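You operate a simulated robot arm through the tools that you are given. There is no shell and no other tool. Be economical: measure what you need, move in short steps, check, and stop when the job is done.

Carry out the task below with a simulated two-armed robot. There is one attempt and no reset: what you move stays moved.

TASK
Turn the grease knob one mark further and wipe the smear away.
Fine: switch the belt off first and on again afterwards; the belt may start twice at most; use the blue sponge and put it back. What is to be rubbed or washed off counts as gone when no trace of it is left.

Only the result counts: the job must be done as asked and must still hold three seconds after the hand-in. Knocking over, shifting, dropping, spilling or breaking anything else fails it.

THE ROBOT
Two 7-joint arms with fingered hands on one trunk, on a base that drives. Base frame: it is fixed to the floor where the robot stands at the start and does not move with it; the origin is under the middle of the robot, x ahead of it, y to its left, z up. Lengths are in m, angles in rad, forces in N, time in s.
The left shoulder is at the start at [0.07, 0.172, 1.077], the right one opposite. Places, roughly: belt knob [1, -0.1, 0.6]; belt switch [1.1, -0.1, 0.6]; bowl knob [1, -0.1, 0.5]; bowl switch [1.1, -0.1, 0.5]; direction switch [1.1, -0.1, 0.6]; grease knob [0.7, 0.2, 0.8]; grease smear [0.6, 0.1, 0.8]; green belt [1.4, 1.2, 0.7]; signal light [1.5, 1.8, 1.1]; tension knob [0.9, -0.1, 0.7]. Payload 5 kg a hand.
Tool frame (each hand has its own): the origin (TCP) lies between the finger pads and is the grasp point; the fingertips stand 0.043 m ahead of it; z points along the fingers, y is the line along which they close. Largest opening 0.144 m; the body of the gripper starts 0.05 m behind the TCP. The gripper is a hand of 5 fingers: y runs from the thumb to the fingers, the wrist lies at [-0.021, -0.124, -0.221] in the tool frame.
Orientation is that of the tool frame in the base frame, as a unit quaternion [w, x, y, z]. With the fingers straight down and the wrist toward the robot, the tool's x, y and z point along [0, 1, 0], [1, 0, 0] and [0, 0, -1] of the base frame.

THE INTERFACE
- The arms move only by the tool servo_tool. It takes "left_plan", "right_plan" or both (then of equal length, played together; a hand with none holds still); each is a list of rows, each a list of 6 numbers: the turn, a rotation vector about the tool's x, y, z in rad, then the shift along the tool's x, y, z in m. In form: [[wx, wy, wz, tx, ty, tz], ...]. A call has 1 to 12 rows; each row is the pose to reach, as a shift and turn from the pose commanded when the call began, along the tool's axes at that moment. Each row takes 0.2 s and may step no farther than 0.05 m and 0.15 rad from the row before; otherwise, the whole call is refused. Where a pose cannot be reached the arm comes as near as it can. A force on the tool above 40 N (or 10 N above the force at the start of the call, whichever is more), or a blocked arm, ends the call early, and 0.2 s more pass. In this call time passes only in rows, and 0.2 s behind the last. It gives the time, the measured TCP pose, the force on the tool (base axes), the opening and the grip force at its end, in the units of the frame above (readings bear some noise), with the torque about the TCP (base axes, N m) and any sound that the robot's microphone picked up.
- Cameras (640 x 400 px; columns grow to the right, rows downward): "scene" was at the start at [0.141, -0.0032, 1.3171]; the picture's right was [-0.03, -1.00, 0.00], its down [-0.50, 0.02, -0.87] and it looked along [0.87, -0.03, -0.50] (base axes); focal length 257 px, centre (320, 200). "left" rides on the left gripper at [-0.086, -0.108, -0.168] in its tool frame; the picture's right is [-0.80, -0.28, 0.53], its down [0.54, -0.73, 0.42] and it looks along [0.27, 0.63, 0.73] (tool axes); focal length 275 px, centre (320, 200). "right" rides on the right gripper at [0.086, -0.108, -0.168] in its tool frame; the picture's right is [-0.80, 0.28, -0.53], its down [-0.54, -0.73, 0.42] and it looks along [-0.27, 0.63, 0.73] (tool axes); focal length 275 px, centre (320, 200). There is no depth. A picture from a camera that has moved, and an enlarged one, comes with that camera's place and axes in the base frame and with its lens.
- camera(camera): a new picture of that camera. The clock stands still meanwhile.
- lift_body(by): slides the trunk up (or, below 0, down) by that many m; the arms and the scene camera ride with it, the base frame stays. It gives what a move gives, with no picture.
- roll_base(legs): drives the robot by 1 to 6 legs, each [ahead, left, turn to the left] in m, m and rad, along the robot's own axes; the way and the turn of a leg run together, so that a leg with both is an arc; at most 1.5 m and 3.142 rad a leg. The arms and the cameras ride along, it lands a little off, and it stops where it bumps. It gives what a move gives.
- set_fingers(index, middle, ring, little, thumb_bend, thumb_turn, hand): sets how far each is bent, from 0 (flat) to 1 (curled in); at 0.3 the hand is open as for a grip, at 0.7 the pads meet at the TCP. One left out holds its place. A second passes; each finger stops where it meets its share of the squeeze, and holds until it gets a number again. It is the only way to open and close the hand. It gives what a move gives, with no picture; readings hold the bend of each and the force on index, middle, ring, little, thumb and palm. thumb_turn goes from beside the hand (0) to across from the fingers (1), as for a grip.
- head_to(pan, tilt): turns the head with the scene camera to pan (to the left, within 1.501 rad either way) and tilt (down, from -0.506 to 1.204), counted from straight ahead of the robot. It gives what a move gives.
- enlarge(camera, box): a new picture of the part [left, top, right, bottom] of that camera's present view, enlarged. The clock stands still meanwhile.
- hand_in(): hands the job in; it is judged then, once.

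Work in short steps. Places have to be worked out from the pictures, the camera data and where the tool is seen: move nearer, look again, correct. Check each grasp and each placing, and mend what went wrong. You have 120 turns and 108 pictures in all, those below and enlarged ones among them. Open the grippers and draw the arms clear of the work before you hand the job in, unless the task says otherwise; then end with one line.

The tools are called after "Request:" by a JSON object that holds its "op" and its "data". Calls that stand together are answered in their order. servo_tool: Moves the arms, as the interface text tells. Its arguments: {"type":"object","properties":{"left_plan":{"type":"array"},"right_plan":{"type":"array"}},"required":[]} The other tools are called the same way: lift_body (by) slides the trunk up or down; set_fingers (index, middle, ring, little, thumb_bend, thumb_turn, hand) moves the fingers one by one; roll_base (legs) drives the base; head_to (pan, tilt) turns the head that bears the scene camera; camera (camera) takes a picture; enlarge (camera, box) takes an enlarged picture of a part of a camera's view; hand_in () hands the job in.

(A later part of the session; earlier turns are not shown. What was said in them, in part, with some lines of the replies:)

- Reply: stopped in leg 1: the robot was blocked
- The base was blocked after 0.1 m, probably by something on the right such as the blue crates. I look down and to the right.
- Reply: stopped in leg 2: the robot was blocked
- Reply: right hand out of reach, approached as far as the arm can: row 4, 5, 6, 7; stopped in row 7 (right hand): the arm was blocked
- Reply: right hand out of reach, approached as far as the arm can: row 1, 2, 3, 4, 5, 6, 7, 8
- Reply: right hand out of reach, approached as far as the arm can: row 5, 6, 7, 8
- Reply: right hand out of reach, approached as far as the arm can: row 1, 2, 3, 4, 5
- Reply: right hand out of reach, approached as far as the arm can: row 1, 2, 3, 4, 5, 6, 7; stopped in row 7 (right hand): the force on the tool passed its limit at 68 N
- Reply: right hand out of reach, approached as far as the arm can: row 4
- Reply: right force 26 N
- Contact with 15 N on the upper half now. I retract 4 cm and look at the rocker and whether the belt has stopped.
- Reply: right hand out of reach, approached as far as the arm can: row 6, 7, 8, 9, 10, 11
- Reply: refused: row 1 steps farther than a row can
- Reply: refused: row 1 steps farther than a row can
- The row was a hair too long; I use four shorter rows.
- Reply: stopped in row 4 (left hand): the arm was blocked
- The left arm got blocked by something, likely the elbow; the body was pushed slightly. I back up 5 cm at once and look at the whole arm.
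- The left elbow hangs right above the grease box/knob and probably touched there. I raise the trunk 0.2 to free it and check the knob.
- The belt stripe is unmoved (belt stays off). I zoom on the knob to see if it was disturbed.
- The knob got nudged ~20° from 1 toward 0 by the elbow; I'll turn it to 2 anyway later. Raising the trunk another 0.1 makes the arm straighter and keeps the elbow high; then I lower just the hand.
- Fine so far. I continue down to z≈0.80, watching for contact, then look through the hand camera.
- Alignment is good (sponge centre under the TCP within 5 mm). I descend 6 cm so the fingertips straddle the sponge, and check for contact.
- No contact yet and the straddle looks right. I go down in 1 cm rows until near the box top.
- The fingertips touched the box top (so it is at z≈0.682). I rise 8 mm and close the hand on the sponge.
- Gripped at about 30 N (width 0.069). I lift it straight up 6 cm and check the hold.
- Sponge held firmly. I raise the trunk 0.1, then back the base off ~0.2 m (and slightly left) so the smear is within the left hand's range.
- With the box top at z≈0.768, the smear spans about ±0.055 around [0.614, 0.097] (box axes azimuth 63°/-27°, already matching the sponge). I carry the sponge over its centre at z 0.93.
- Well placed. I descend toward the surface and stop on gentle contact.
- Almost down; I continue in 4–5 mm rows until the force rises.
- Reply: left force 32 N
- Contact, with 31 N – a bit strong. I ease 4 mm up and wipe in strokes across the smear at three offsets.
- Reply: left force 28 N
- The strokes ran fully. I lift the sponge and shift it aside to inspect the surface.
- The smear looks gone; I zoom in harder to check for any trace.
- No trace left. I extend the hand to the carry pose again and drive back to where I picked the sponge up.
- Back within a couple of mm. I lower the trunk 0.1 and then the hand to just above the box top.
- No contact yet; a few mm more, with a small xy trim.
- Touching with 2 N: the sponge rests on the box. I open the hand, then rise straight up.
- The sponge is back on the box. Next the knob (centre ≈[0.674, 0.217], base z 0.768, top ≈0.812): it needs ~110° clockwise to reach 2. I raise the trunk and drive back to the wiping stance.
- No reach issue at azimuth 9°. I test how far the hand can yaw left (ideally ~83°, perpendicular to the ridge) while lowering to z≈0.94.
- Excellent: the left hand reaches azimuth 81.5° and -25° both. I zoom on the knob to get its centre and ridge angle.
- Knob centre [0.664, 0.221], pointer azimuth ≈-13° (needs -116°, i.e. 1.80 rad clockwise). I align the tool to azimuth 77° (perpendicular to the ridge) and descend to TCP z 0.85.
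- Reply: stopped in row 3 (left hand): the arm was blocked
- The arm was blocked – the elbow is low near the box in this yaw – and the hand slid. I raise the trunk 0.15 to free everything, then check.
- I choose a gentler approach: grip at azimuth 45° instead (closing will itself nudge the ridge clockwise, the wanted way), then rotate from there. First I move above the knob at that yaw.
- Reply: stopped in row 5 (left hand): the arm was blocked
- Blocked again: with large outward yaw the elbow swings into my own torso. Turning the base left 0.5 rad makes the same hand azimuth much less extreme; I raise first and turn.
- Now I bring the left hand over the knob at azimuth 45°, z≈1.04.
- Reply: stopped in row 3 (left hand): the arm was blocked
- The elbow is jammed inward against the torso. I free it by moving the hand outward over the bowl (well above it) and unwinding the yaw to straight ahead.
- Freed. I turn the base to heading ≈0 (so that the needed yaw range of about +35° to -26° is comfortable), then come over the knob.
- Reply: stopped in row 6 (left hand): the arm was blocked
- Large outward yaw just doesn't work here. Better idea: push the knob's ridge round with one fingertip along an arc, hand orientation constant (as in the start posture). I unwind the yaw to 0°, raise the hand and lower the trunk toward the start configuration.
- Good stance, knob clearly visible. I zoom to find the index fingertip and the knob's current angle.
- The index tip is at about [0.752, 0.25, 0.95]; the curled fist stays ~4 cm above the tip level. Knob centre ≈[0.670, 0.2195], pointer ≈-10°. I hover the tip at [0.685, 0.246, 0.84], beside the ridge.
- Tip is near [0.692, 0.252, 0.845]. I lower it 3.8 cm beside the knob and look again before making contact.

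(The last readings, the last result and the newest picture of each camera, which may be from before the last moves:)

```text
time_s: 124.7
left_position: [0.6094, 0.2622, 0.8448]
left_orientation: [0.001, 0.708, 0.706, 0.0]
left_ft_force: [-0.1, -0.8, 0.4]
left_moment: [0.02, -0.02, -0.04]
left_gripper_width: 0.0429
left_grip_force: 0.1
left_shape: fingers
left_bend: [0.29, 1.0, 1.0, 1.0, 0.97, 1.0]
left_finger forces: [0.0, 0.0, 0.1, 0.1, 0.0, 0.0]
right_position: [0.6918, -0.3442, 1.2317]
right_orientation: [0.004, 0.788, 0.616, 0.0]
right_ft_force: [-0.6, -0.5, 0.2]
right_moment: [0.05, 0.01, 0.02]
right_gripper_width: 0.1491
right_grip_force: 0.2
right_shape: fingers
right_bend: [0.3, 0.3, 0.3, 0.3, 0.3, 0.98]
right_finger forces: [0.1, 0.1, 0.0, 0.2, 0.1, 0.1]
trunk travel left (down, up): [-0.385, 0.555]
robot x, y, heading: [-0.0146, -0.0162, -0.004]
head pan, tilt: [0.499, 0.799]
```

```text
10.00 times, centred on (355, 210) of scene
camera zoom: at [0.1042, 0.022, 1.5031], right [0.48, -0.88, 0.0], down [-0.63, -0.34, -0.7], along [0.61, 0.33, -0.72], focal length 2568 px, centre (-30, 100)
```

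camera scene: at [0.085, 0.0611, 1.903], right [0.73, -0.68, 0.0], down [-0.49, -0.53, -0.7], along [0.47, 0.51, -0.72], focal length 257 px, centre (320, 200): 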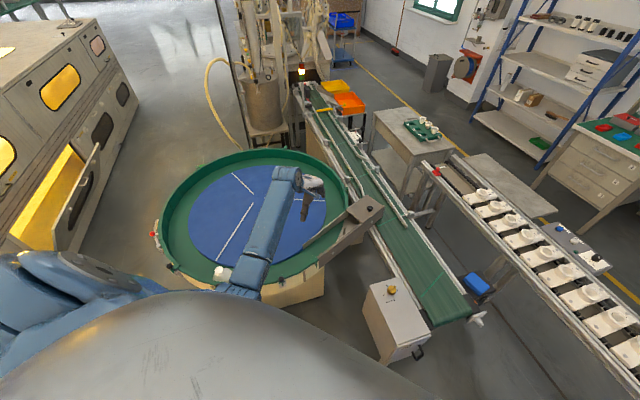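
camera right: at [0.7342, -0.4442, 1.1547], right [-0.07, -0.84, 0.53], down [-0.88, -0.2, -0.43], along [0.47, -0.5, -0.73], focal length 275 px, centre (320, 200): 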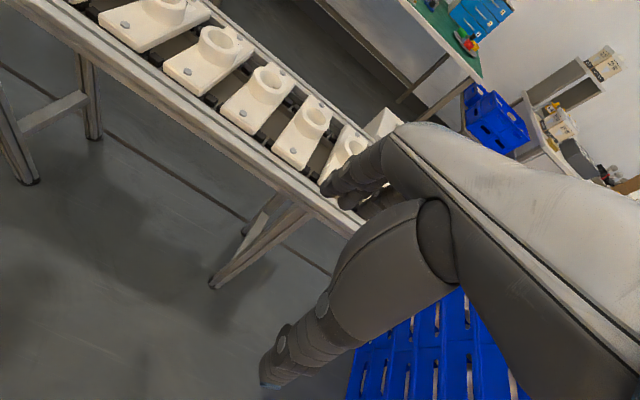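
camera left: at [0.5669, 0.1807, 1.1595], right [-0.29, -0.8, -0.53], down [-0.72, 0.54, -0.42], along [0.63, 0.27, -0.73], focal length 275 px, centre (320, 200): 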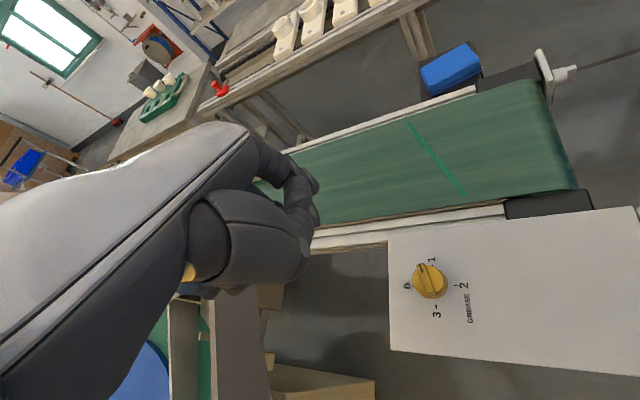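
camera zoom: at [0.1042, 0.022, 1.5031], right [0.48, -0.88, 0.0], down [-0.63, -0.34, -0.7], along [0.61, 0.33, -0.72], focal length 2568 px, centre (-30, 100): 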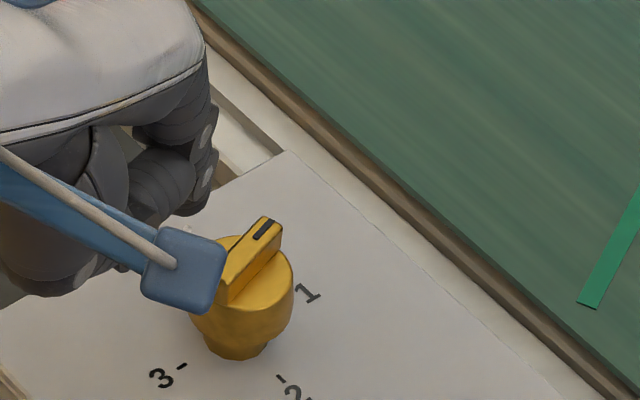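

The tip (≈[0.69, 0.249]) is level with the ridge. I move it in against the ridge's side and push along the first part of the arc, then check.

Request:
{"op": "servo_tool", "data": {"left_plan": [[0, 0, 0, -0.016, -0.006, 0], [0, 0, 0, -0.0216, -0.0021, 0], [0, 0, 0, -0.0283, -0.0003, 0], [0, 0, 0, -0.0351, -0.0009, 0]]}}

Request:
{"op": "enlarge", "data": {"camera": "left", "box": [220, 90, 380, 220]}}

```text
time_s: 125.7
left_position: [0.6085, 0.2263, 0.8436]
left_orientation: [0.0, 0.708, 0.707, -0.001]
left_ft_force: [2.3, 1.3, 0.5]
left_moment: [0.04, -0.1, 0.09]
left_gripper_width: 0.0435
left_grip_force: 1.0
left_shape: fingers
left_bend: [0.29, 1.0, 1.0, 1.0, 0.97, 1.0]
left_finger forces: [2.0, 0.1, 0.1, 0.0, 0.0, 0.0]
right_position: [0.6908, -0.3455, 1.2329]
right_orientation: [0.003, 0.788, 0.616, -0.001]
right_ft_force: [0.3, 0.3, -0.4]
right_moment: [0.0, 0.03, -0.01]
right_gripper_width: 0.1496
right_grip_force: 0.1
right_shape: fingers
right_bend: [0.3, 0.3, 0.3, 0.3, 0.3, 0.98]
right_finger forces: [0.0, 0.1, 0.0, 0.0, 0.1, 0.0]
trunk travel left (down, up): [-0.385, 0.555]
robot x, y, heading: [-0.0201, -0.0166, -0.003]
head pan, tilt: [0.499, 0.799]
```

```text
3.08 times, centred on (300, 155) of left
camera zoom: at [0.4992, 0.1409, 1.0113], right [-0.28, -0.8, -0.53], down [-0.72, 0.54, -0.42], along [0.63, 0.27, -0.73], focal length 847 px, centre (382, 338)
```

zoom: 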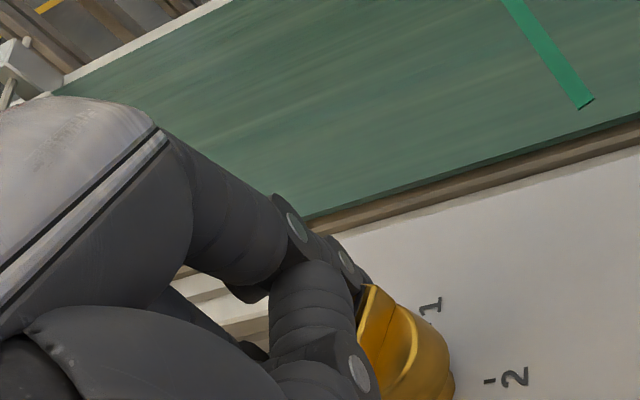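

Contact of 2 N and the ridge is following. I continue along the arc to its end and inspect.

Request:
{"op": "servo_tool", "data": {"left_plan": [[0, 0, 0, -0.0063, -0.0029, 0], [0, 0, 0, -0.0111, -0.0077, 0], [0, 0, 0, -0.0135, -0.0125, 0]]}}

Request:
{"op": "enlarge", "data": {"camera": "scene", "box": [325, 190, 385, 235]}}

```text
time_s: 126.5
left_position: [0.5953, 0.2116, 0.8438]
left_orientation: [0.0, 0.709, 0.706, -0.001]
left_ft_force: [7.1, -5.8, -0.5]
left_moment: [-0.16, -0.15, -0.4]
left_gripper_width: 0.0448
left_grip_force: 3.6
left_shape: fingers
left_bend: [0.27, 1.0, 1.0, 1.0, 0.98, 1.0]
left_finger forces: [7.7, 0.0, 0.0, 0.1, 0.1, 0.0]
right_position: [0.6918, -0.3453, 1.2309]
right_orientation: [0.003, 0.788, 0.616, -0.001]
right_ft_force: [0.3, -0.5, -0.6]
right_moment: [-0.02, 0.05, 0.02]
right_gripper_width: 0.1496
right_grip_force: 0.1
right_shape: fingers
right_bend: [0.3, 0.3, 0.3, 0.3, 0.3, 0.98]
right_finger forces: [0.0, 0.0, 0.0, 0.1, 0.0, 0.0]
trunk travel left (down, up): [-0.385, 0.555]
robot x, y, heading: [-0.0151, -0.0125, 0.0]
head pan, tilt: [0.499, 0.799]
```

```text
8.89 times, centred on (355, 212) of scene
camera zoom: at [0.1048, 0.021, 1.5031], right [0.48, -0.88, 0.0], down [-0.63, -0.34, -0.7], along [0.61, 0.33, -0.72], focal length 2282 px, centre (9, 89)
```

zoom: 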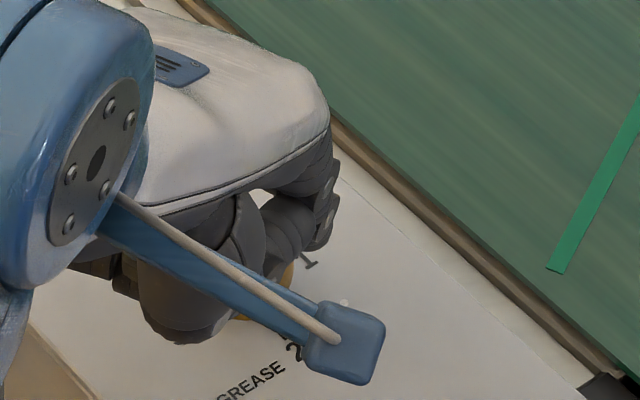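

I back the finger off to the +x side, raise it, and look at the knob's new angle.

Request:
{"op": "servo_tool", "data": {"left_plan": [[0, 0, 0, -0.002, 0.03, 0], [0, 0, 0, 0, 0.035, -0.04], [0, 0, 0, 0.04, 0.035, -0.08]]}}

Request:
{"op": "enlarge", "data": {"camera": "left", "box": [300, 150, 500, 330]}}

```text
refused: row 3 steps farther than a row can; nothing moved
```

```text
2.22 times, centred on (400, 240) of left
camera zoom: at [0.4866, 0.1261, 1.0115], right [-0.29, -0.8, -0.53], down [-0.72, 0.54, -0.42], along [0.63, 0.26, -0.73], focal length 612 px, centre (142, 111)
```

zoom: 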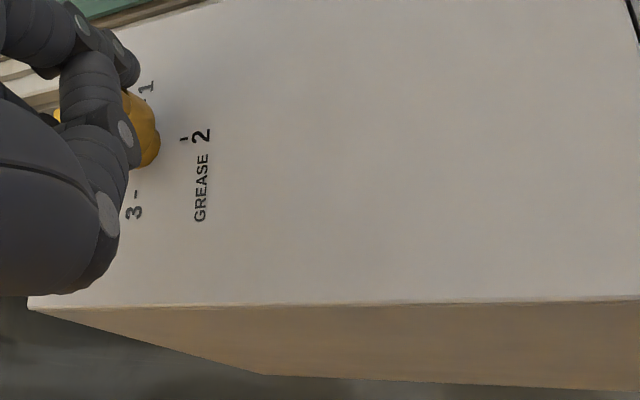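

A row was too long; I retry with shorter ones.

Request:
{"op": "servo_tool", "data": {"left_plan": [[0, 0, 0, -0.002, 0.03, 0], [0, 0, 0, 0, 0.035, -0.04], [0, 0, 0, 0.03, 0.035, -0.075], [0, 0, 0, 0.06, 0.035, -0.1]]}}

Request:
{"op": "enlarge", "data": {"camera": "left", "box": [340, 160, 480, 280]}}

```text
time_s: 127.5
left_position: [0.6307, 0.2735, 0.9436]
left_orientation: [0.0, 0.709, 0.706, -0.001]
left_ft_force: [0.0, 0.7, -0.5]
left_moment: [-0.02, 0.04, 0.03]
left_gripper_width: 0.0439
left_grip_force: 0.0
left_shape: fingers
left_bend: [0.29, 1.0, 1.0, 1.0, 0.98, 1.0]
left_finger forces: [0.0, 0.0, 0.0, 0.0, 0.1, 0.1]
right_position: [0.6916, -0.3437, 1.2321]
right_orientation: [0.003, 0.788, 0.615, -0.001]
right_ft_force: [0.1, 0.3, 0.1]
right_moment: [-0.06, 0.0, -0.01]
right_gripper_width: 0.1496
right_grip_force: 0.1
right_shape: fingers
right_bend: [0.3, 0.3, 0.3, 0.3, 0.3, 0.98]
right_finger forces: [0.1, 0.0, 0.0, 0.0, 0.1, 0.0]
trunk travel left (down, up): [-0.385, 0.555]
robot x, y, heading: [-0.0204, -0.0131, -0.004]
head pan, tilt: [0.499, 0.799]
```

```text
3.33 times, centred on (410, 220) of left
camera zoom: at [0.522, 0.188, 1.1112], right [-0.29, -0.8, -0.53], down [-0.72, 0.54, -0.42], along [0.63, 0.26, -0.73], focal length 918 px, centre (20, 133)
```

zoom: 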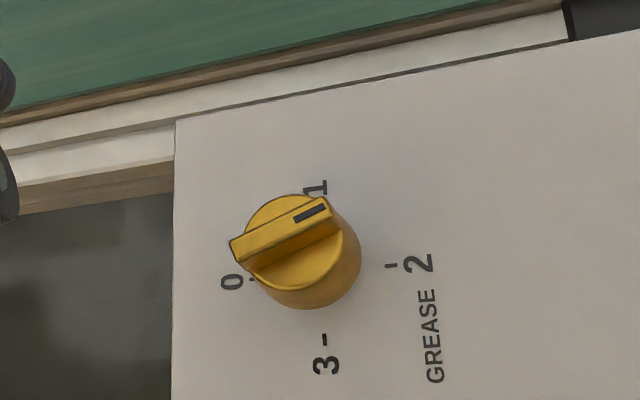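

The knob turned to about 15° short of 2. To finish precisely I'll square the hand to azimuth -26° and pinch the ridge, which aligns it exactly to mark 2. I move above the knob with that yaw and open the fingers.

Request:
{"op": "servo_tool", "data": {"left_plan": [[0, 0, 0.1135, -0.014, 0.01, 0], [0, 0, 0.227, -0.028, 0.02, 0], [0, 0, 0.34, -0.042, 0.03, 0], [0, 0, 0.454, -0.0555, 0.04, 0]]}}

Request:
{"op": "set_fingers", "data": {"hand": "left", "index": 0.3, "middle": 0.3, "ring": 0.3, "little": 0.3, "thumb_bend": 0.3, "thumb_turn": 1.0}}

Request:
{"op": "servo_tool", "data": {"left_plan": [[0, 0, 0, 0, 0, 0.03], [0, 0, 0, 0, 0, 0.06]]}}

```text
time_s: 128.5
left_position: [0.6702, 0.2181, 0.9438]
left_orientation: [0.0, 0.849, 0.528, 0.0]
left_ft_force: [-0.7, 0.1, -0.5]
left_moment: [0.0, 0.02, -0.01]
left_gripper_width: 0.0438
left_grip_force: 0.0
left_shape: fingers
left_bend: [0.29, 1.0, 1.0, 1.0, 0.98, 1.0]
left_finger forces: [0.0, 0.0, 0.1, 0.1, 0.1, 0.0]
right_position: [0.6923, -0.3433, 1.2323]
right_orientation: [0.003, 0.787, 0.617, -0.001]
right_ft_force: [0.4, -0.3, -0.2]
right_moment: [0.03, 0.04, -0.02]
right_gripper_width: 0.1495
right_grip_force: 0.0
right_shape: fingers
right_bend: [0.3, 0.3, 0.3, 0.3, 0.3, 0.98]
right_finger forces: [0.0, 0.0, 0.0, 0.0, 0.1, 0.0]
trunk travel left (down, up): [-0.385, 0.555]
robot x, y, heading: [-0.0148, -0.017, -0.003]
head pan, tilt: [0.499, 0.799]
```

```text
time_s: 129.5
left_position: [0.6701, 0.2178, 0.9431]
left_orientation: [0.001, 0.849, 0.529, 0.0]
left_ft_force: [0.2, 0.1, 0.7]
left_moment: [0.0, -0.01, -0.04]
left_gripper_width: 0.1495
left_grip_force: 0.1
left_shape: fingers
left_bend: [0.3, 0.3, 0.3, 0.3, 0.3, 0.98]
left_finger forces: [0.1, 0.1, 0.0, 0.0, 0.0, 0.1]
right_position: [0.6924, -0.3436, 1.2333]
right_orientation: [0.003, 0.788, 0.616, -0.001]
right_ft_force: [-0.1, -0.9, 0.4]
right_moment: [0.02, 0.02, 0.02]
right_gripper_width: 0.1494
right_grip_force: 0.1
right_shape: fingers
right_bend: [0.3, 0.3, 0.3, 0.3, 0.3, 0.98]
right_finger forces: [0.0, 0.1, 0.1, 0.1, 0.1, 0.1]
trunk travel left (down, up): [-0.385, 0.555]
robot x, y, heading: [-0.0203, -0.0141, -0.002]
head pan, tilt: [0.499, 0.799]
```

```text
time_s: 130.1
left_position: [0.6698, 0.2174, 0.8834]
left_orientation: [0.001, 0.849, 0.529, 0.0]
left_ft_force: [0.0, 0.1, -0.2]
left_moment: [0.0, 0.03, -0.03]
left_gripper_width: 0.1496
left_grip_force: 0.0
left_shape: fingers
left_bend: [0.3, 0.3, 0.3, 0.3, 0.3, 0.98]
left_finger forces: [0.0, 0.0, 0.0, 0.0, 0.0, 0.0]
right_position: [0.691, -0.3436, 1.231]
right_orientation: [0.004, 0.788, 0.616, -0.001]
right_ft_force: [0.4, 1.0, 1.6]
right_moment: [0.0, -0.01, -0.02]
right_gripper_width: 0.1494
right_grip_force: 0.0
right_shape: fingers
right_bend: [0.3, 0.3, 0.3, 0.3, 0.3, 0.98]
right_finger forces: [0.0, 0.0, 0.1, 0.0, 0.0, 0.0]
trunk travel left (down, up): [-0.385, 0.555]
robot x, y, heading: [-0.0176, -0.0146, -0.004]
head pan, tilt: [0.499, 0.799]
```

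Yaw is -26.2°, no contact. I descend to TCP z≈0.853 and close gently on the ridge.

Request:
{"op": "servo_tool", "data": {"left_plan": [[0, 0, 0, 0, 0, 0.03]]}}

Request:
{"op": "set_fingers", "data": {"hand": "left", "index": 0.7, "middle": 0.7, "ring": 0.7, "little": 0.7, "thumb_bend": 0.7}}

```text
time_s: 130.5
left_position: [0.6696, 0.2182, 0.853]
left_orientation: [0.002, 0.848, 0.529, -0.001]
left_ft_force: [0.5, -0.5, -0.3]
left_moment: [-0.03, 0.02, 0.03]
left_gripper_width: 0.1495
left_grip_force: 0.1
left_shape: fingers
left_bend: [0.3, 0.3, 0.3, 0.3, 0.3, 0.98]
left_finger forces: [0.1, 0.1, 0.0, 0.1, 0.0, 0.0]
right_position: [0.6921, -0.3438, 1.2317]
right_orientation: [0.005, 0.787, 0.616, -0.001]
right_ft_force: [-0.3, 1.4, 1.1]
right_moment: [-0.01, 0.02, 0.02]
right_gripper_width: 0.1495
right_grip_force: 0.1
right_shape: fingers
right_bend: [0.3, 0.3, 0.3, 0.3, 0.3, 0.98]
right_finger forces: [0.0, 0.1, 0.1, 0.0, 0.1, 0.0]
trunk travel left (down, up): [-0.385, 0.555]
robot x, y, heading: [-0.0175, -0.017, -0.014]
head pan, tilt: [0.499, 0.799]
```

```text
time_s: 131.5
left_position: [0.67, 0.2173, 0.8536]
left_orientation: [0.0, 0.848, 0.529, -0.001]
left_ft_force: [-2.3, -0.5, 0.0]
left_moment: [-0.07, 0.08, 0.06]
left_gripper_width: 0.0346
left_grip_force: 9.3
left_shape: fingers
left_bend: [0.64, 0.69, 0.7, 0.7, 0.63, 1.0]
left_finger forces: [6.2, 1.7, 0.0, 0.0, 9.8, 0.0]
right_position: [0.6905, -0.344, 1.2329]
right_orientation: [0.004, 0.788, 0.616, 0.0]
right_ft_force: [0.1, 0.7, 0.8]
right_moment: [0.01, 0.01, -0.02]
right_gripper_width: 0.1495
right_grip_force: 0.1
right_shape: fingers
right_bend: [0.3, 0.3, 0.3, 0.3, 0.3, 0.98]
right_finger forces: [0.0, 0.0, 0.0, 0.1, 0.0, 0.1]
trunk travel left (down, up): [-0.385, 0.555]
robot x, y, heading: [-0.0173, -0.017, -0.004]
head pan, tilt: [0.499, 0.799]
```

Index and thumb hold the ridge, pushing the pointer the right way. I squeeze a bit further so it aligns with the finger row, then release, rise and look.

Request:
{"op": "set_fingers", "data": {"hand": "left", "index": 0.8, "middle": 0.8, "ring": 0.75, "little": 0.7, "thumb_bend": 0.8}}

Request:
{"op": "enlarge", "data": {"camera": "left", "box": [250, 130, 410, 260]}}

```text
time_s: 132.5
left_position: [0.6699, 0.2214, 0.8543]
left_orientation: [0.0, 0.848, 0.53, 0.001]
left_ft_force: [1.2, 11.9, 1.7]
left_moment: [0.51, -0.12, -0.02]
left_gripper_width: 0.0328
left_grip_force: 27.3
left_shape: fingers
left_bend: [0.63, 0.71, 0.75, 0.7, 0.63, 1.0]
left_finger forces: [12.0, 17.2, 0.1, 0.0, 24.1, 0.1]
right_position: [0.6912, -0.3424, 1.2318]
right_orientation: [0.005, 0.788, 0.616, 0.0]
right_ft_force: [0.7, -0.2, -0.7]
right_moment: [0.01, 0.03, -0.01]
right_gripper_width: 0.1494
right_grip_force: 0.1
right_shape: fingers
right_bend: [0.3, 0.3, 0.3, 0.3, 0.3, 0.98]
right_finger forces: [0.1, 0.1, 0.0, 0.0, 0.0, 0.0]
trunk travel left (down, up): [-0.385, 0.555]
robot x, y, heading: [-0.0176, -0.0157, 0.001]
head pan, tilt: [0.499, 0.799]
```

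```text
3.08 times, centred on (330, 195) of left
camera zoom: at [0.5347, 0.1905, 1.0217], right [-0.6, -0.59, -0.53], down [-0.41, 0.81, -0.42], along [0.68, -0.04, -0.73], focal length 847 px, centre (289, 215)
```

zoom: 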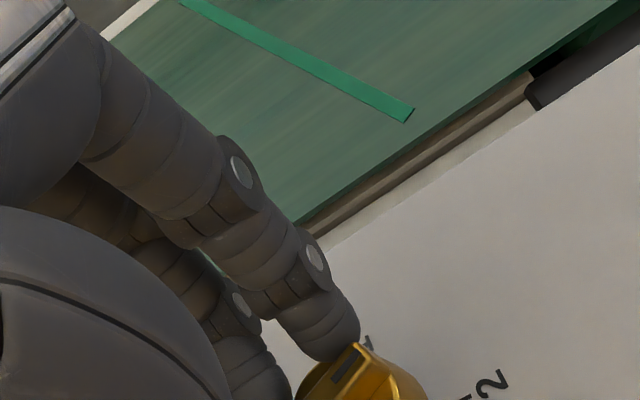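

I release carefully, rise and check the pointer.

Request:
{"op": "set_fingers", "data": {"hand": "left", "index": 0.3, "middle": 0.3, "ring": 0.3, "little": 0.3, "thumb_bend": 0.3}}

Request:
{"op": "servo_tool", "data": {"left_plan": [[0, 0, 0, 0, 0, -0.03], [0, 0, 0, 0, 0, -0.07], [0, 0, 0, 0, 0, -0.11], [0, 0, 0, 0, 0, -0.15]]}}

Request:
{"op": "enlarge", "data": {"camera": "left", "box": [300, 190, 440, 320]}}

```text
time_s: 133.5
left_position: [0.6699, 0.2174, 0.8539]
left_orientation: [0.001, 0.849, 0.529, -0.001]
left_ft_force: [1.3, 0.5, 0.5]
left_moment: [0.01, -0.02, -0.02]
left_gripper_width: 0.149
left_grip_force: 0.0
left_shape: fingers
left_bend: [0.3, 0.3, 0.3, 0.3, 0.3, 0.98]
left_finger forces: [0.0, 0.0, 0.1, 0.1, 0.0, 0.0]
right_position: [0.6915, -0.3445, 1.2328]
right_orientation: [0.003, 0.788, 0.616, -0.001]
right_ft_force: [-0.3, 0.9, -0.4]
right_moment: [0.0, -0.01, 0.01]
right_gripper_width: 0.1497
right_grip_force: 0.0
right_shape: fingers
right_bend: [0.3, 0.3, 0.3, 0.3, 0.3, 0.98]
right_finger forces: [0.0, 0.1, 0.0, 0.0, 0.0, 0.0]
trunk travel left (down, up): [-0.385, 0.555]
robot x, y, heading: [-0.0185, -0.0186, 0.0]
head pan, tilt: [0.499, 0.799]
```

```text
time_s: 134.5
left_position: [0.6687, 0.2178, 1.0036]
left_orientation: [0.0, 0.849, 0.529, 0.0]
left_ft_force: [-0.2, -0.3, 0.3]
left_moment: [-0.01, -0.03, 0.02]
left_gripper_width: 0.1492
left_grip_force: 0.1
left_shape: fingers
left_bend: [0.3, 0.3, 0.3, 0.3, 0.3, 0.98]
left_finger forces: [0.0, 0.0, 0.1, 0.1, 0.1, 0.0]
right_position: [0.6912, -0.3434, 1.2326]
right_orientation: [0.003, 0.788, 0.616, -0.001]
right_ft_force: [-0.5, -0.1, -0.6]
right_moment: [0.03, -0.02, -0.03]
right_gripper_width: 0.1495
right_grip_force: 0.1
right_shape: fingers
right_bend: [0.3, 0.3, 0.3, 0.3, 0.3, 0.98]
right_finger forces: [0.0, 0.1, 0.0, 0.1, 0.0, 0.0]
trunk travel left (down, up): [-0.385, 0.555]
robot x, y, heading: [-0.0181, -0.0188, -0.011]
head pan, tilt: [0.499, 0.799]
```

```text
3.08 times, centred on (370, 255) of left
camera zoom: at [0.5343, 0.1881, 1.1714], right [-0.61, -0.59, -0.53], down [-0.41, 0.81, -0.42], along [0.68, -0.04, -0.73], focal length 847 px, centre (166, 31)
```

zoom: 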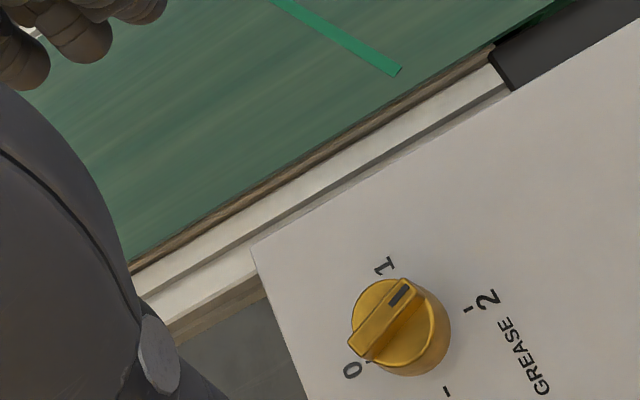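

The pinch didn't align it: the ridge is at ≈-95°, 21° short. I'll grip it squarely instead (hand azimuth -5°), then turn the hand 21° clockwise while holding.

Request:
{"op": "servo_tool", "data": {"left_plan": [[0, 0, -0.125, 0.0, 0.001, 0.03], [0, 0, -0.25, 0, 0.002, 0.06], [0, 0, -0.37, 0, 0.002, 0.1], [0, 0, -0.37, 0, 0.002, 0.13], [0, 0, -0.37, 0, 0.002, 0.151]]}}

Request:
{"op": "set_fingers", "data": {"hand": "left", "index": 0.76, "middle": 0.76, "ring": 0.76, "little": 0.7, "thumb_bend": 0.76}}

```text
time_s: 135.7
left_position: [0.6728, 0.217, 0.8522]
left_orientation: [0.0, 0.736, 0.677, 0.0]
left_ft_force: [0.8, 0.9, -0.1]
left_moment: [0.01, 0.02, 0.02]
left_gripper_width: 0.1493
left_grip_force: 0.1
left_shape: fingers
left_bend: [0.3, 0.3, 0.3, 0.3, 0.3, 0.98]
left_finger forces: [0.0, 0.0, 0.0, 0.0, 0.1, 0.1]
right_position: [0.6929, -0.3439, 1.2337]
right_orientation: [0.003, 0.788, 0.616, -0.001]
right_ft_force: [-0.2, 0.1, -0.1]
right_moment: [0.02, 0.01, -0.03]
right_gripper_width: 0.1496
right_grip_force: 0.0
right_shape: fingers
right_bend: [0.3, 0.3, 0.3, 0.3, 0.3, 0.98]
right_finger forces: [0.0, 0.0, 0.0, 0.0, 0.0, 0.0]
trunk travel left (down, up): [-0.385, 0.555]
robot x, y, heading: [-0.0172, -0.0134, -0.003]
head pan, tilt: [0.499, 0.799]
```

```text
time_s: 136.7
left_position: [0.6736, 0.2165, 0.8511]
left_orientation: [0.0, 0.737, 0.676, -0.001]
left_ft_force: [1.8, 2.6, -2.8]
left_moment: [0.11, -0.06, 0.03]
left_gripper_width: 0.035
left_grip_force: 16.9
left_shape: fingers
left_bend: [0.71, 0.72, 0.76, 0.7, 0.61, 1.0]
left_finger forces: [8.1, 10.5, 0.1, 0.1, 16.3, 0.0]
right_position: [0.6913, -0.3433, 1.2322]
right_orientation: [0.003, 0.788, 0.616, -0.001]
right_ft_force: [-0.2, 0.3, 0.1]
right_moment: [0.02, 0.03, 0.01]
right_gripper_width: 0.1496
right_grip_force: 0.0
right_shape: fingers
right_bend: [0.3, 0.3, 0.3, 0.3, 0.3, 0.98]
right_finger forces: [0.1, 0.0, 0.0, 0.0, 0.0, 0.0]
trunk travel left (down, up): [-0.385, 0.555]
robot x, y, heading: [-0.02, -0.0149, -0.006]
head pan, tilt: [0.499, 0.799]
```

Index and middle lie flat on the ridge (equal bends), thumb opposite. I rotate the hand clockwise 0.39 rad in small rows.

Request:
{"op": "servo_tool", "data": {"left_plan": [[0, 0, 0.1, 0, 0, 0], [0, 0, 0.2, 0, 0, 0], [0, 0, 0.3, 0, 0, 0], [0, 0, 0.39, 0, 0, 0]]}}

Request:
{"op": "set_fingers", "data": {"hand": "left", "index": 0.3, "middle": 0.3, "ring": 0.3, "little": 0.3, "thumb_bend": 0.3}}

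Request:
{"op": "servo_tool", "data": {"left_plan": [[0, 0, 0, 0, 0, -0.03], [0, 0, 0, 0, 0, -0.07], [0, 0, 0, 0, 0, -0.11], [0, 0, 0, 0, 0, -0.15]]}}

Request:
{"op": "enlarge", "data": {"camera": "left", "box": [320, 210, 440, 320]}}

```text
time_s: 137.7
left_position: [0.6722, 0.2166, 0.8533]
left_orientation: [0.001, 0.854, 0.52, -0.001]
left_ft_force: [5.5, -2.9, -2.2]
left_moment: [-0.18, -0.26, 0.05]
left_gripper_width: 0.0349
left_grip_force: 17.3
left_shape: fingers
left_bend: [0.71, 0.72, 0.76, 0.7, 0.61, 1.0]
left_finger forces: [10.0, 10.8, 0.0, 0.0, 12.8, 0.1]
right_position: [0.6918, -0.3446, 1.2324]
right_orientation: [0.004, 0.788, 0.616, -0.001]
right_ft_force: [-0.3, -0.1, 0.0]
right_moment: [-0.02, 0.01, -0.02]
right_gripper_width: 0.1496
right_grip_force: 0.1
right_shape: fingers
right_bend: [0.3, 0.3, 0.3, 0.3, 0.3, 0.98]
right_finger forces: [0.1, 0.0, 0.0, 0.0, 0.0, 0.0]
trunk travel left (down, up): [-0.385, 0.555]
robot x, y, heading: [-0.0175, -0.0148, -0.002]
head pan, tilt: [0.499, 0.799]
```

```text
time_s: 138.7
left_position: [0.6717, 0.2166, 0.853]
left_orientation: [0.0, 0.854, 0.52, 0.0]
left_ft_force: [0.6, -0.5, 0.2]
left_moment: [-0.03, 0.02, 0.01]
left_gripper_width: 0.1495
left_grip_force: 0.1
left_shape: fingers
left_bend: [0.3, 0.3, 0.3, 0.3, 0.3, 0.98]
left_finger forces: [0.0, 0.0, 0.0, 0.0, 0.1, 0.0]
right_position: [0.6906, -0.3436, 1.2315]
right_orientation: [0.004, 0.788, 0.615, -0.001]
right_ft_force: [0.2, -0.3, -0.1]
right_moment: [0.01, 0.01, 0.0]
right_gripper_width: 0.1494
right_grip_force: 0.2
right_shape: fingers
right_bend: [0.3, 0.3, 0.3, 0.3, 0.3, 0.98]
right_finger forces: [0.0, 0.0, 0.0, 0.0, 0.0, 0.0]
trunk travel left (down, up): [-0.385, 0.555]
robot x, y, heading: [-0.0187, -0.0169, -0.004]
head pan, tilt: [0.499, 0.799]
```

```text
time_s: 139.7
left_position: [0.6713, 0.2163, 1.0025]
left_orientation: [-0.001, 0.854, 0.521, 0.0]
left_ft_force: [0.7, -0.4, -0.3]
left_moment: [0.0, 0.0, 0.0]
left_gripper_width: 0.1493
left_grip_force: 0.1
left_shape: fingers
left_bend: [0.3, 0.3, 0.3, 0.3, 0.3, 0.98]
left_finger forces: [0.1, 0.0, 0.0, 0.0, 0.0, 0.1]
right_position: [0.6913, -0.3443, 1.2312]
right_orientation: [0.003, 0.788, 0.616, 0.0]
right_ft_force: [-0.6, 0.2, -0.5]
right_moment: [0.03, 0.03, 0.01]
right_gripper_width: 0.1496
right_grip_force: 0.0
right_shape: fingers
right_bend: [0.3, 0.3, 0.3, 0.3, 0.3, 0.98]
right_finger forces: [0.1, 0.0, 0.0, 0.1, 0.0, 0.0]
trunk travel left (down, up): [-0.385, 0.555]
robot x, y, heading: [-0.0158, -0.0139, -0.003]
head pan, tilt: [0.499, 0.799]
```

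```text
3.64 times, centred on (380, 265) of left
camera zoom: at [0.5359, 0.1894, 1.17], right [-0.62, -0.58, -0.53], down [-0.4, 0.81, -0.42], along [0.68, -0.05, -0.73], focal length 1001 px, centre (102, -36)
```

zoom: 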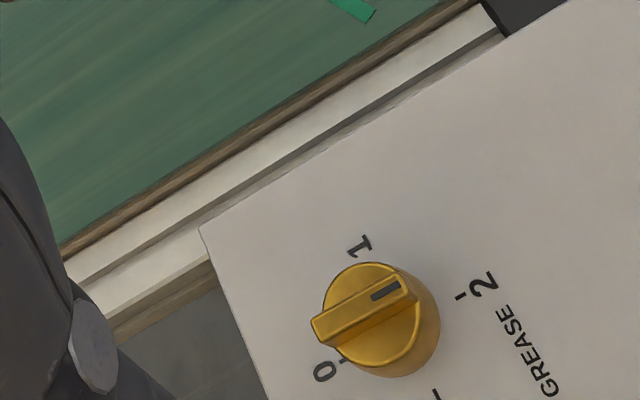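

The pointer now lines up with mark 2 (azimuth ≈-118° vs -116°). Now the belt: I bring both arms back to their start-like postures before driving to the panel.

Request:
{"op": "servo_tool", "data": {"left_plan": [[0, 0, 0, 0, 0, -0.046], [0, 0, 0, 0, 0, -0.092], [0, 0, -0.06, 0.003, -0.012, -0.138], [0, 0, -0.12, 0.006, -0.025, -0.184], [0, 0, -0.18, 0.01, -0.038, -0.23], [0, 0, -0.24, 0.013, -0.05, -0.276], [0, 0, -0.3, 0.016, -0.063, -0.32], [0, 0, -0.36, 0.019, -0.076, -0.365], [0, 0, -0.42, 0.022, -0.088, -0.41], [0, 0, -0.485, 0.0256, -0.101, -0.455]], "right_plan": [[0, 0, -0.025, 0.002, 0.006, -0.01], [0, 0, -0.05, 0.004, 0.012, -0.02], [0, 0, -0.075, 0.006, 0.018, -0.03], [0, 0, -0.1, 0.008, 0.024, -0.04], [0, 0, -0.125, 0.01, 0.03, -0.05], [0, 0, -0.15, 0.012, 0.036, -0.06], [0, 0, -0.175, 0.014, 0.042, -0.07], [0, 0, -0.2, 0.016, 0.048, -0.08], [0, 0, -0.225, 0.018, 0.054, -0.09], [0, 0, -0.245, 0.019, 0.056, -0.1]]}}

Request:
{"op": "roll_base", "data": {"legs": [[0.172, -0.11, 0], [0, 0, 0.293]]}}

Request:
{"op": "set_fingers", "data": {"hand": "right", "index": 0.0, "middle": 1.0, "ring": 1.0, "little": 1.0, "thumb_bend": 1.0, "thumb_turn": 1.0}}

```text
time_s: 141.9
left_position: [0.5914, 0.2853, 1.4603]
left_orientation: [0.001, 0.703, 0.711, 0.001]
left_ft_force: [-0.4, -0.6, -0.5]
left_moment: [0.01, 0.01, 0.0]
left_gripper_width: 0.1495
left_grip_force: 0.0
left_shape: fingers
left_bend: [0.3, 0.3, 0.3, 0.3, 0.3, 0.98]
left_finger forces: [0.0, 0.0, 0.0, 0.1, 0.1, 0.0]
right_position: [0.7483, -0.3389, 1.3339]
right_orientation: [0.003, 0.707, 0.707, 0.001]
right_ft_force: [-1.0, -1.3, 0.5]
right_moment: [0.03, -0.08, -0.03]
right_gripper_width: 0.1497
right_grip_force: 0.1
right_shape: fingers
right_bend: [0.3, 0.3, 0.3, 0.3, 0.3, 0.98]
right_finger forces: [0.0, 0.0, 0.1, 0.1, 0.0, 0.0]
trunk travel left (down, up): [-0.385, 0.555]
robot x, y, heading: [-0.016, -0.0179, 0.001]
head pan, tilt: [0.499, 0.799]
```

```text
time_s: 144.5
left_position: [0.6544, 0.3385, 1.4592]
left_orientation: [0.0, 0.594, 0.805, 0.0]
left_ft_force: [0.0, 0.9, 0.3]
left_moment: [0.01, -0.01, 0.02]
left_gripper_width: 0.1493
left_grip_force: 0.1
left_shape: fingers
left_bend: [0.3, 0.3, 0.3, 0.3, 0.3, 0.98]
left_finger forces: [0.0, 0.1, 0.0, 0.1, 0.1, 0.0]
right_position: [0.9819, -0.2158, 1.3321]
right_orientation: [0.003, 0.597, 0.802, -0.001]
right_ft_force: [1.4, -1.0, 0.0]
right_moment: [0.01, 0.0, -0.02]
right_gripper_width: 0.1497
right_grip_force: 0.0
right_shape: fingers
right_bend: [0.3, 0.3, 0.3, 0.3, 0.3, 0.98]
right_finger forces: [0.0, 0.0, 0.0, 0.0, 0.1, 0.0]
trunk travel left (down, up): [-0.385, 0.555]
robot x, y, heading: [0.1533, -0.1289, 0.287]
head pan, tilt: [0.499, 0.799]
```

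```text
time_s: 145.5
left_position: [0.6542, 0.3385, 1.4583]
left_orientation: [0.0, 0.594, 0.805, 0.0]
left_ft_force: [1.0, 0.0, -0.1]
left_moment: [0.0, 0.01, 0.02]
left_gripper_width: 0.1494
left_grip_force: 0.1
left_shape: fingers
left_bend: [0.3, 0.3, 0.3, 0.3, 0.3, 0.98]
left_finger forces: [0.1, 0.0, 0.1, 0.1, 0.1, 0.0]
right_position: [0.9824, -0.2171, 1.3308]
right_orientation: [0.003, 0.597, 0.802, 0.0]
right_ft_force: [-0.1, -0.4, 0.5]
right_moment: [0.03, 0.02, 0.02]
right_gripper_width: 0.07
right_grip_force: 0.0
right_shape: fingers
right_bend: [0.0, 1.0, 1.0, 1.0, 1.0, 1.0]
right_finger forces: [0.0, 0.0, 0.0, 0.0, 0.0, 0.1]
trunk travel left (down, up): [-0.385, 0.555]
robot x, y, heading: [0.1555, -0.1289, 0.289]
head pan, tilt: [0.499, 0.799]
```

Same stance as before. I repeat the proven descent: trunk down 0.21, then the hand down with the left yaw.

Request:
{"op": "lift_body", "data": {"by": -0.21}}

Request:
{"op": "servo_tool", "data": {"right_plan": [[0, 0, -0.06, -0.012, -0.005, 0.04], [0, 0, -0.12, -0.024, -0.01, 0.08], [0, 0, -0.18, -0.036, -0.015, 0.12], [0, 0, -0.24, -0.048, -0.02, 0.16], [0, 0, -0.3, -0.06, -0.024, 0.2], [0, 0, -0.36, -0.06, -0.024, 0.24], [0, 0, -0.42, -0.06, -0.024, 0.28], [0, 0, -0.48, -0.06, -0.024, 0.32], [0, 0, -0.54, -0.06, -0.024, 0.355]]}}

```text
time_s: 147.8
left_position: [0.6541, 0.3383, 1.2493]
left_orientation: [-0.001, 0.594, 0.805, 0.0]
left_ft_force: [1.3, -0.8, 0.3]
left_moment: [0.01, 0.01, 0.01]
left_gripper_width: 0.1493
left_grip_force: 0.1
left_shape: fingers
left_bend: [0.3, 0.3, 0.3, 0.3, 0.3, 0.98]
left_finger forces: [0.1, 0.1, 0.1, 0.0, 0.1, 0.0]
right_position: [0.983, -0.2168, 1.1224]
right_orientation: [0.004, 0.597, 0.803, 0.0]
right_ft_force: [-0.2, 0.0, 0.5]
right_moment: [-0.01, -0.02, 0.0]
right_gripper_width: 0.0703
right_grip_force: 0.1
right_shape: fingers
right_bend: [0.0, 1.0, 1.0, 1.0, 1.0, 1.0]
right_finger forces: [0.1, 0.1, 0.0, 0.0, 0.1, 0.0]
trunk travel left (down, up): [-0.175, 0.765]
robot x, y, heading: [0.1526, -0.1272, 0.289]
head pan, tilt: [0.499, 0.799]
```

```text
time_s: 149.8
left_position: [0.6508, 0.3365, 1.2512]
left_orientation: [0.0, 0.593, 0.805, 0.002]
left_ft_force: [-2.3, 1.9, 2.0]
left_moment: [-0.14, -0.23, 0.01]
left_gripper_width: 0.1495
left_grip_force: 0.0
left_shape: fingers
left_bend: [0.3, 0.3, 0.3, 0.3, 0.3, 0.98]
left_finger forces: [0.1, 0.0, 0.1, 0.0, 0.0, 0.0]
right_position: [0.9722, -0.2848, 0.7635]
right_orientation: [0.003, 0.365, 0.931, -0.005]
right_ft_force: [-6.4, -3.2, -16.5]
right_moment: [0.58, -0.43, -0.09]
right_gripper_width: 0.0704
right_grip_force: 0.0
right_shape: fingers
right_bend: [0.0, 1.0, 1.0, 1.0, 1.0, 1.0]
right_finger forces: [0.0, 0.0, 0.1, 0.1, 0.0, 0.0]
right hand out of reach, approached as far as the arm can: row 9
trunk travel left (down, up): [-0.175, 0.765]
robot x, y, heading: [0.1568, -0.1278, 0.29]
head pan, tilt: [0.499, 0.799]
```

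Same place as before. I lower the trunk 0.135 and take one look at the rocker relative to the fingertip.

Request:
{"op": "lift_body", "data": {"by": -0.135}}

Request:
{"op": "enlarge", "data": {"camera": "right", "box": [220, 20, 420, 170]}}

```text
time_s: 151.4
left_position: [0.6536, 0.3384, 1.1143]
left_orientation: [0.0, 0.594, 0.804, 0.0]
left_ft_force: [0.1, 0.6, 0.1]
left_moment: [0.02, 0.0, 0.04]
left_gripper_width: 0.1495
left_grip_force: 0.0
left_shape: fingers
left_bend: [0.3, 0.3, 0.3, 0.3, 0.3, 0.98]
left_finger forces: [0.0, 0.0, 0.0, 0.1, 0.0, 0.1]
right_position: [0.9754, -0.2805, 0.6334]
right_orientation: [0.006, 0.365, 0.931, -0.001]
right_ft_force: [0.4, -0.3, -0.1]
right_moment: [0.0, 0.01, -0.01]
right_gripper_width: 0.0704
right_grip_force: 0.0
right_shape: fingers
right_bend: [0.0, 1.0, 1.0, 1.0, 1.0, 1.0]
right_finger forces: [0.0, 0.0, 0.1, 0.0, 0.0, 0.1]
trunk travel left (down, up): [-0.04, 0.9]
robot x, y, heading: [0.1592, -0.1273, 0.289]
head pan, tilt: [0.499, 0.799]
```

```text
2.67 times, centred on (320, 95) of right
camera zoom: at [0.8382, -0.3005, 0.8], right [0.77, -0.33, 0.54], down [-0.09, -0.9, -0.42], along [0.63, 0.27, -0.73], focal length 734 px, centre (320, 480)
```

zoom: 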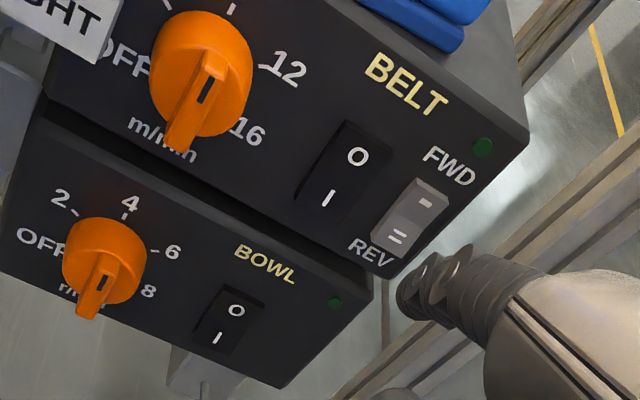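

The LED is off and the rocker shows O pressed, everything as left. I move to 3 cm in front of the I half (reference from the earlier successful press, 2 cm lower) and look.

Request:
{"op": "servo_tool", "data": {"right_plan": [[0, 0, 0, 0.022, 0.01, 0.001], [0, 0, 0, 0.0445, 0.0215, 0.001]]}}

Request:
{"op": "enlarge", "data": {"camera": "right", "box": [260, 50, 400, 150]}}

```text
time_s: 152.0
left_position: [0.6538, 0.339, 1.1131]
left_orientation: [0.001, 0.594, 0.805, 0.0]
left_ft_force: [0.1, 0.4, 0.1]
left_moment: [-0.02, 0.0, 0.01]
left_gripper_width: 0.1495
left_grip_force: 0.0
left_shape: fingers
left_bend: [0.3, 0.3, 0.3, 0.3, 0.3, 0.98]
left_finger forces: [0.0, 0.0, 0.0, 0.0, 0.0, 0.0]
right_position: [0.9577, -0.2351, 0.6329]
right_orientation: [0.005, 0.367, 0.93, -0.002]
right_ft_force: [-0.6, -0.7, 0.9]
right_moment: [-0.01, -0.04, -0.02]
right_gripper_width: 0.0705
right_grip_force: 0.1
right_shape: fingers
right_bend: [0.0, 1.0, 1.0, 1.0, 1.0, 1.0]
right_finger forces: [0.0, 0.1, 0.1, 0.1, 0.0, 0.0]
trunk travel left (down, up): [-0.04, 0.9]
robot x, y, heading: [0.1545, -0.1236, 0.288]
head pan, tilt: [0.499, 0.799]
```

```text
4.00 times, centred on (330, 100) of right
camera zoom: at [0.8201, -0.2544, 0.799], right [0.77, -0.33, 0.54], down [-0.09, -0.9, -0.42], along [0.63, 0.27, -0.73], focal length 1101 px, centre (280, 600)
```

zoom: 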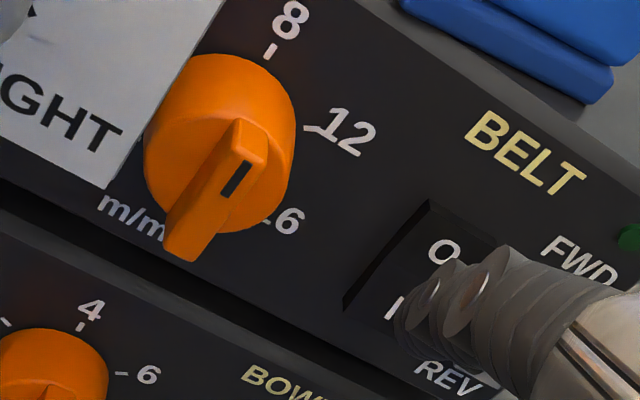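

At contact the tip would land between O and I, so I go 8 mm lower while advancing, then press in stepwise up to 3 cm.

Request:
{"op": "servo_tool", "data": {"right_plan": [[0, 0, 0, 0.0047, 0.011, 0.008], [0, 0, 0, 0.007, 0.0166, 0.008], [0, 0, 0, 0.0094, 0.0221, 0.008], [0, 0, 0, 0.0113, 0.0267, 0.008]]}}

```text
time_s: 153.0
left_position: [0.6529, 0.3362, 1.114]
left_orientation: [0.0, 0.594, 0.805, 0.0]
left_ft_force: [0.1, -0.1, 0.8]
left_moment: [0.01, 0.0, -0.02]
left_gripper_width: 0.1491
left_grip_force: 0.1
left_shape: fingers
left_bend: [0.3, 0.3, 0.3, 0.3, 0.3, 0.98]
left_finger forces: [0.0, 0.0, 0.0, 0.1, 0.1, 0.1]
right_position: [0.9666, -0.2106, 0.6218]
right_orientation: [0.005, 0.366, 0.931, -0.001]
right_ft_force: [-6.4, -13.2, 0.9]
right_moment: [0.0, -0.07, -0.33]
right_gripper_width: 0.0634
right_grip_force: 6.9
right_shape: fingers
right_bend: [0.04, 1.0, 1.0, 1.0, 1.0, 1.0]
right_finger forces: [14.2, 0.1, 0.1, 0.1, 0.0, 0.0]
trunk travel left (down, up): [-0.04, 0.9]
robot x, y, heading: [0.1549, -0.1223, 0.283]
head pan, tilt: [0.499, 0.799]
```

A 14 N press was applied on the I half. I retract straight back and check the LED and rocker.

Request:
{"op": "servo_tool", "data": {"right_plan": [[0, 0, 0, -0.012, -0.027, 0], [0, 0, 0, -0.024, -0.055, 0]]}}

Request:
{"op": "enlarge", "data": {"camera": "right", "box": [220, 20, 420, 170]}}

```text
time_s: 153.6
left_position: [0.6526, 0.3379, 1.1139]
left_orientation: [0.0, 0.594, 0.805, 0.0]
left_ft_force: [-0.2, 0.2, -0.5]
left_moment: [0.05, 0.02, 0.02]
left_gripper_width: 0.1491
left_grip_force: 0.1
left_shape: fingers
left_bend: [0.3, 0.3, 0.3, 0.3, 0.3, 0.98]
left_finger forces: [0.0, 0.1, 0.1, 0.1, 0.0, 0.1]
right_position: [0.9476, -0.2625, 0.6237]
right_orientation: [0.005, 0.364, 0.931, -0.001]
right_ft_force: [0.1, 0.4, 0.1]
right_moment: [0.02, -0.01, -0.04]
right_gripper_width: 0.0703
right_grip_force: 0.0
right_shape: fingers
right_bend: [0.0, 1.0, 1.0, 1.0, 1.0, 1.0]
right_finger forces: [0.0, 0.0, 0.0, 0.0, 0.0, 0.0]
trunk travel left (down, up): [-0.04, 0.9]
robot x, y, heading: [0.1504, -0.1247, 0.286]
head pan, tilt: [0.499, 0.799]
```

```text
2.67 times, centred on (320, 95) of right
camera zoom: at [0.8102, -0.2834, 0.7907], right [0.77, -0.33, 0.54], down [-0.09, -0.9, -0.42], along [0.63, 0.27, -0.73], focal length 734 px, centre (320, 480)
```

zoom: 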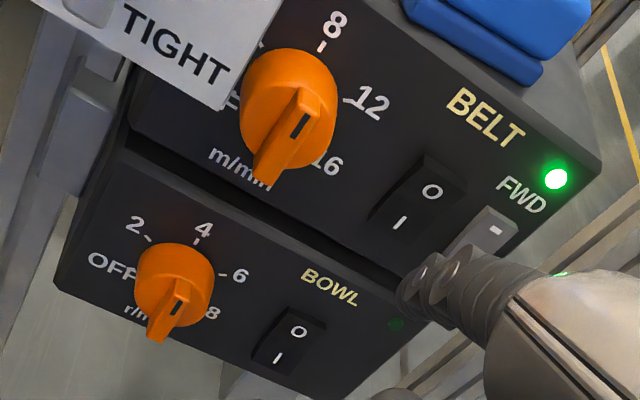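

The LED is green again: the belt runs. I draw the right hand back, raise the trunk, open the hand, and take a last scene look.

Request:
{"op": "servo_tool", "data": {"right_plan": [[0, 0, 0, -0.012, -0.03, 0], [0, 0, 0, -0.02, -0.05, 0]]}}

Request:
{"op": "lift_body", "data": {"by": 0.35}}

Request:
{"op": "set_fingers", "data": {"hand": "right", "index": 0.3, "middle": 0.3, "ring": 0.3, "little": 0.3, "thumb_bend": 0.3, "thumb_turn": 1.0}}

Request:
{"op": "head_to", "data": {"pan": 0.0, "tilt": 0.85}}

Request:
{"op": "enlarge", "data": {"camera": "scene", "box": [200, 120, 420, 260]}}

```text
time_s: 154.2
left_position: [0.6528, 0.3388, 1.1134]
left_orientation: [0.0, 0.594, 0.805, 0.0]
left_ft_force: [-0.5, 0.3, 0.2]
left_moment: [-0.01, 0.01, -0.01]
left_gripper_width: 0.1493
left_grip_force: 0.1
left_shape: fingers
left_bend: [0.3, 0.3, 0.3, 0.3, 0.3, 0.98]
left_finger forces: [0.0, 0.0, 0.1, 0.0, 0.0, 0.0]
right_position: [0.9279, -0.3134, 0.6228]
right_orientation: [0.006, 0.365, 0.931, -0.001]
right_ft_force: [0.1, -0.1, 0.2]
right_moment: [0.01, 0.02, 0.01]
right_gripper_width: 0.0704
right_grip_force: 0.1
right_shape: fingers
right_bend: [0.0, 1.0, 1.0, 1.0, 1.0, 1.0]
right_finger forces: [0.1, 0.0, 0.0, 0.0, 0.0, 0.0]
trunk travel left (down, up): [-0.04, 0.9]
robot x, y, heading: [0.1562, -0.13, 0.288]
head pan, tilt: [0.499, 0.799]
```

```text
time_s: 157.6
left_position: [0.6527, 0.3374, 1.4629]
left_orientation: [0.0, 0.595, 0.804, 0.0]
left_ft_force: [0.3, 0.3, 0.6]
left_moment: [-0.05, 0.04, 0.01]
left_gripper_width: 0.1493
left_grip_force: 0.0
left_shape: fingers
left_bend: [0.3, 0.3, 0.3, 0.3, 0.3, 0.98]
left_finger forces: [0.1, 0.1, 0.1, 0.1, 0.0, 0.0]
right_position: [0.9283, -0.315, 0.9723]
right_orientation: [0.006, 0.365, 0.931, -0.002]
right_ft_force: [0.1, 0.1, -0.9]
right_moment: [0.0, 0.0, -0.03]
right_gripper_width: 0.0704
right_grip_force: 0.1
right_shape: fingers
right_bend: [0.0, 1.0, 1.0, 1.0, 1.0, 1.0]
right_finger forces: [0.0, 0.1, 0.0, 0.1, 0.0, 0.1]
trunk travel left (down, up): [-0.39, 0.55]
robot x, y, heading: [0.1545, -0.1269, 0.288]
head pan, tilt: [0.499, 0.799]
```

```text
time_s: 158.6
left_position: [0.6528, 0.3389, 1.4638]
left_orientation: [-0.001, 0.594, 0.804, -0.001]
left_ft_force: [-0.8, 0.8, 0.5]
left_moment: [0.01, 0.0, 0.03]
left_gripper_width: 0.1493
left_grip_force: 0.0
left_shape: fingers
left_bend: [0.3, 0.3, 0.3, 0.3, 0.3, 0.98]
left_finger forces: [0.0, 0.0, 0.0, 0.0, 0.1, 0.0]
right_position: [0.9289, -0.3139, 0.9732]
right_orientation: [0.005, 0.364, 0.931, -0.002]
right_ft_force: [-1.1, 0.3, -0.2]
right_moment: [0.0, -0.01, -0.02]
right_gripper_width: 0.1494
right_grip_force: 0.0
right_shape: fingers
right_bend: [0.3, 0.3, 0.3, 0.3, 0.3, 0.98]
right_finger forces: [0.0, 0.1, 0.1, 0.0, 0.2, 0.0]
trunk travel left (down, up): [-0.39, 0.55]
robot x, y, heading: [0.1531, -0.1262, 0.289]
head pan, tilt: [0.499, 0.799]
```

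```text
time_s: 159.5
left_position: [0.6534, 0.3376, 1.4637]
left_orientation: [0.001, 0.594, 0.804, 0.0]
left_ft_force: [0.5, -0.5, -0.1]
left_moment: [0.02, -0.01, -0.02]
left_gripper_width: 0.1493
left_grip_force: 0.1
left_shape: fingers
left_bend: [0.3, 0.3, 0.3, 0.3, 0.3, 0.98]
left_finger forces: [0.0, 0.0, 0.0, 0.1, 0.0, 0.1]
right_position: [0.9279, -0.3137, 0.9732]
right_orientation: [0.005, 0.364, 0.931, -0.003]
right_ft_force: [-0.3, 0.6, -0.3]
right_moment: [0.0, 0.01, 0.04]
right_gripper_width: 0.1494
right_grip_force: 0.2
right_shape: fingers
right_bend: [0.3, 0.3, 0.3, 0.3, 0.3, 0.98]
right_finger forces: [0.0, 0.0, 0.0, 0.0, 0.0, 0.0]
trunk travel left (down, up): [-0.39, 0.55]
robot x, y, heading: [0.1527, -0.1274, 0.288]
head pan, tilt: [0.0, 0.85]
```

```text
2.86 times, centred on (310, 190) of scene
camera zoom: at [0.278, -0.0908, 1.5041], right [0.28, -0.96, 0.0], down [-0.72, -0.21, -0.66], along [0.63, 0.19, -0.75], focal length 734 px, centre (349, 229)
```

zoom: 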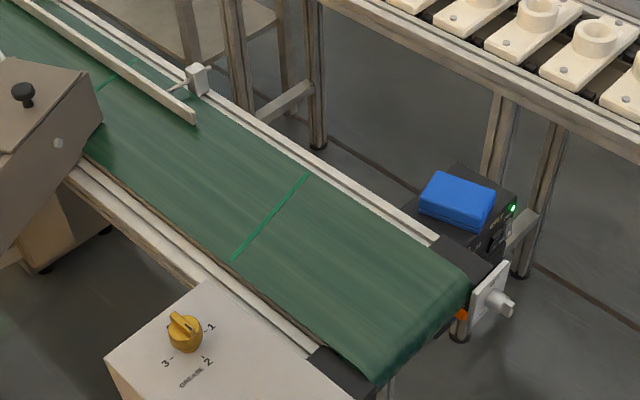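

Belt on, sponge in place, surface clean. I use a last zoom to confirm the knob's pointer.

Request:
{"op": "enlarge", "data": {"camera": "scene", "box": [235, 215, 285, 255]}}

```text
10.00 times, centred on (260, 235) of scene
camera zoom: at [0.278, -0.0908, 1.5041], right [0.28, -0.96, 0.0], down [-0.72, -0.21, -0.66], along [0.63, 0.19, -0.75], focal length 2568 px, centre (920, -150)
```

zoom: 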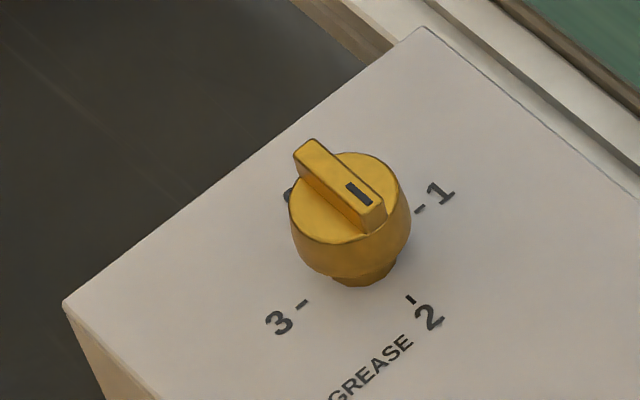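

The pointer is parallel to the direction of mark 2, the belt is on, the sponge is back and the surface is clean. I hand in.

Request:
{"op": "hand_in", "data": {}}

```text
The job is handed in.
```

I handed the job in with the grease knob on 2, the smear wiped off with no trace visible, the blue sponge back on its box, and the belt on again after one restart. During the work my elbow nudged the knob about 15° toward 0 before I turned it to 2. The sponge may sit about 1 cm from where it started. My base bumped the blue crates twice early on, and I saw nothing displaced.
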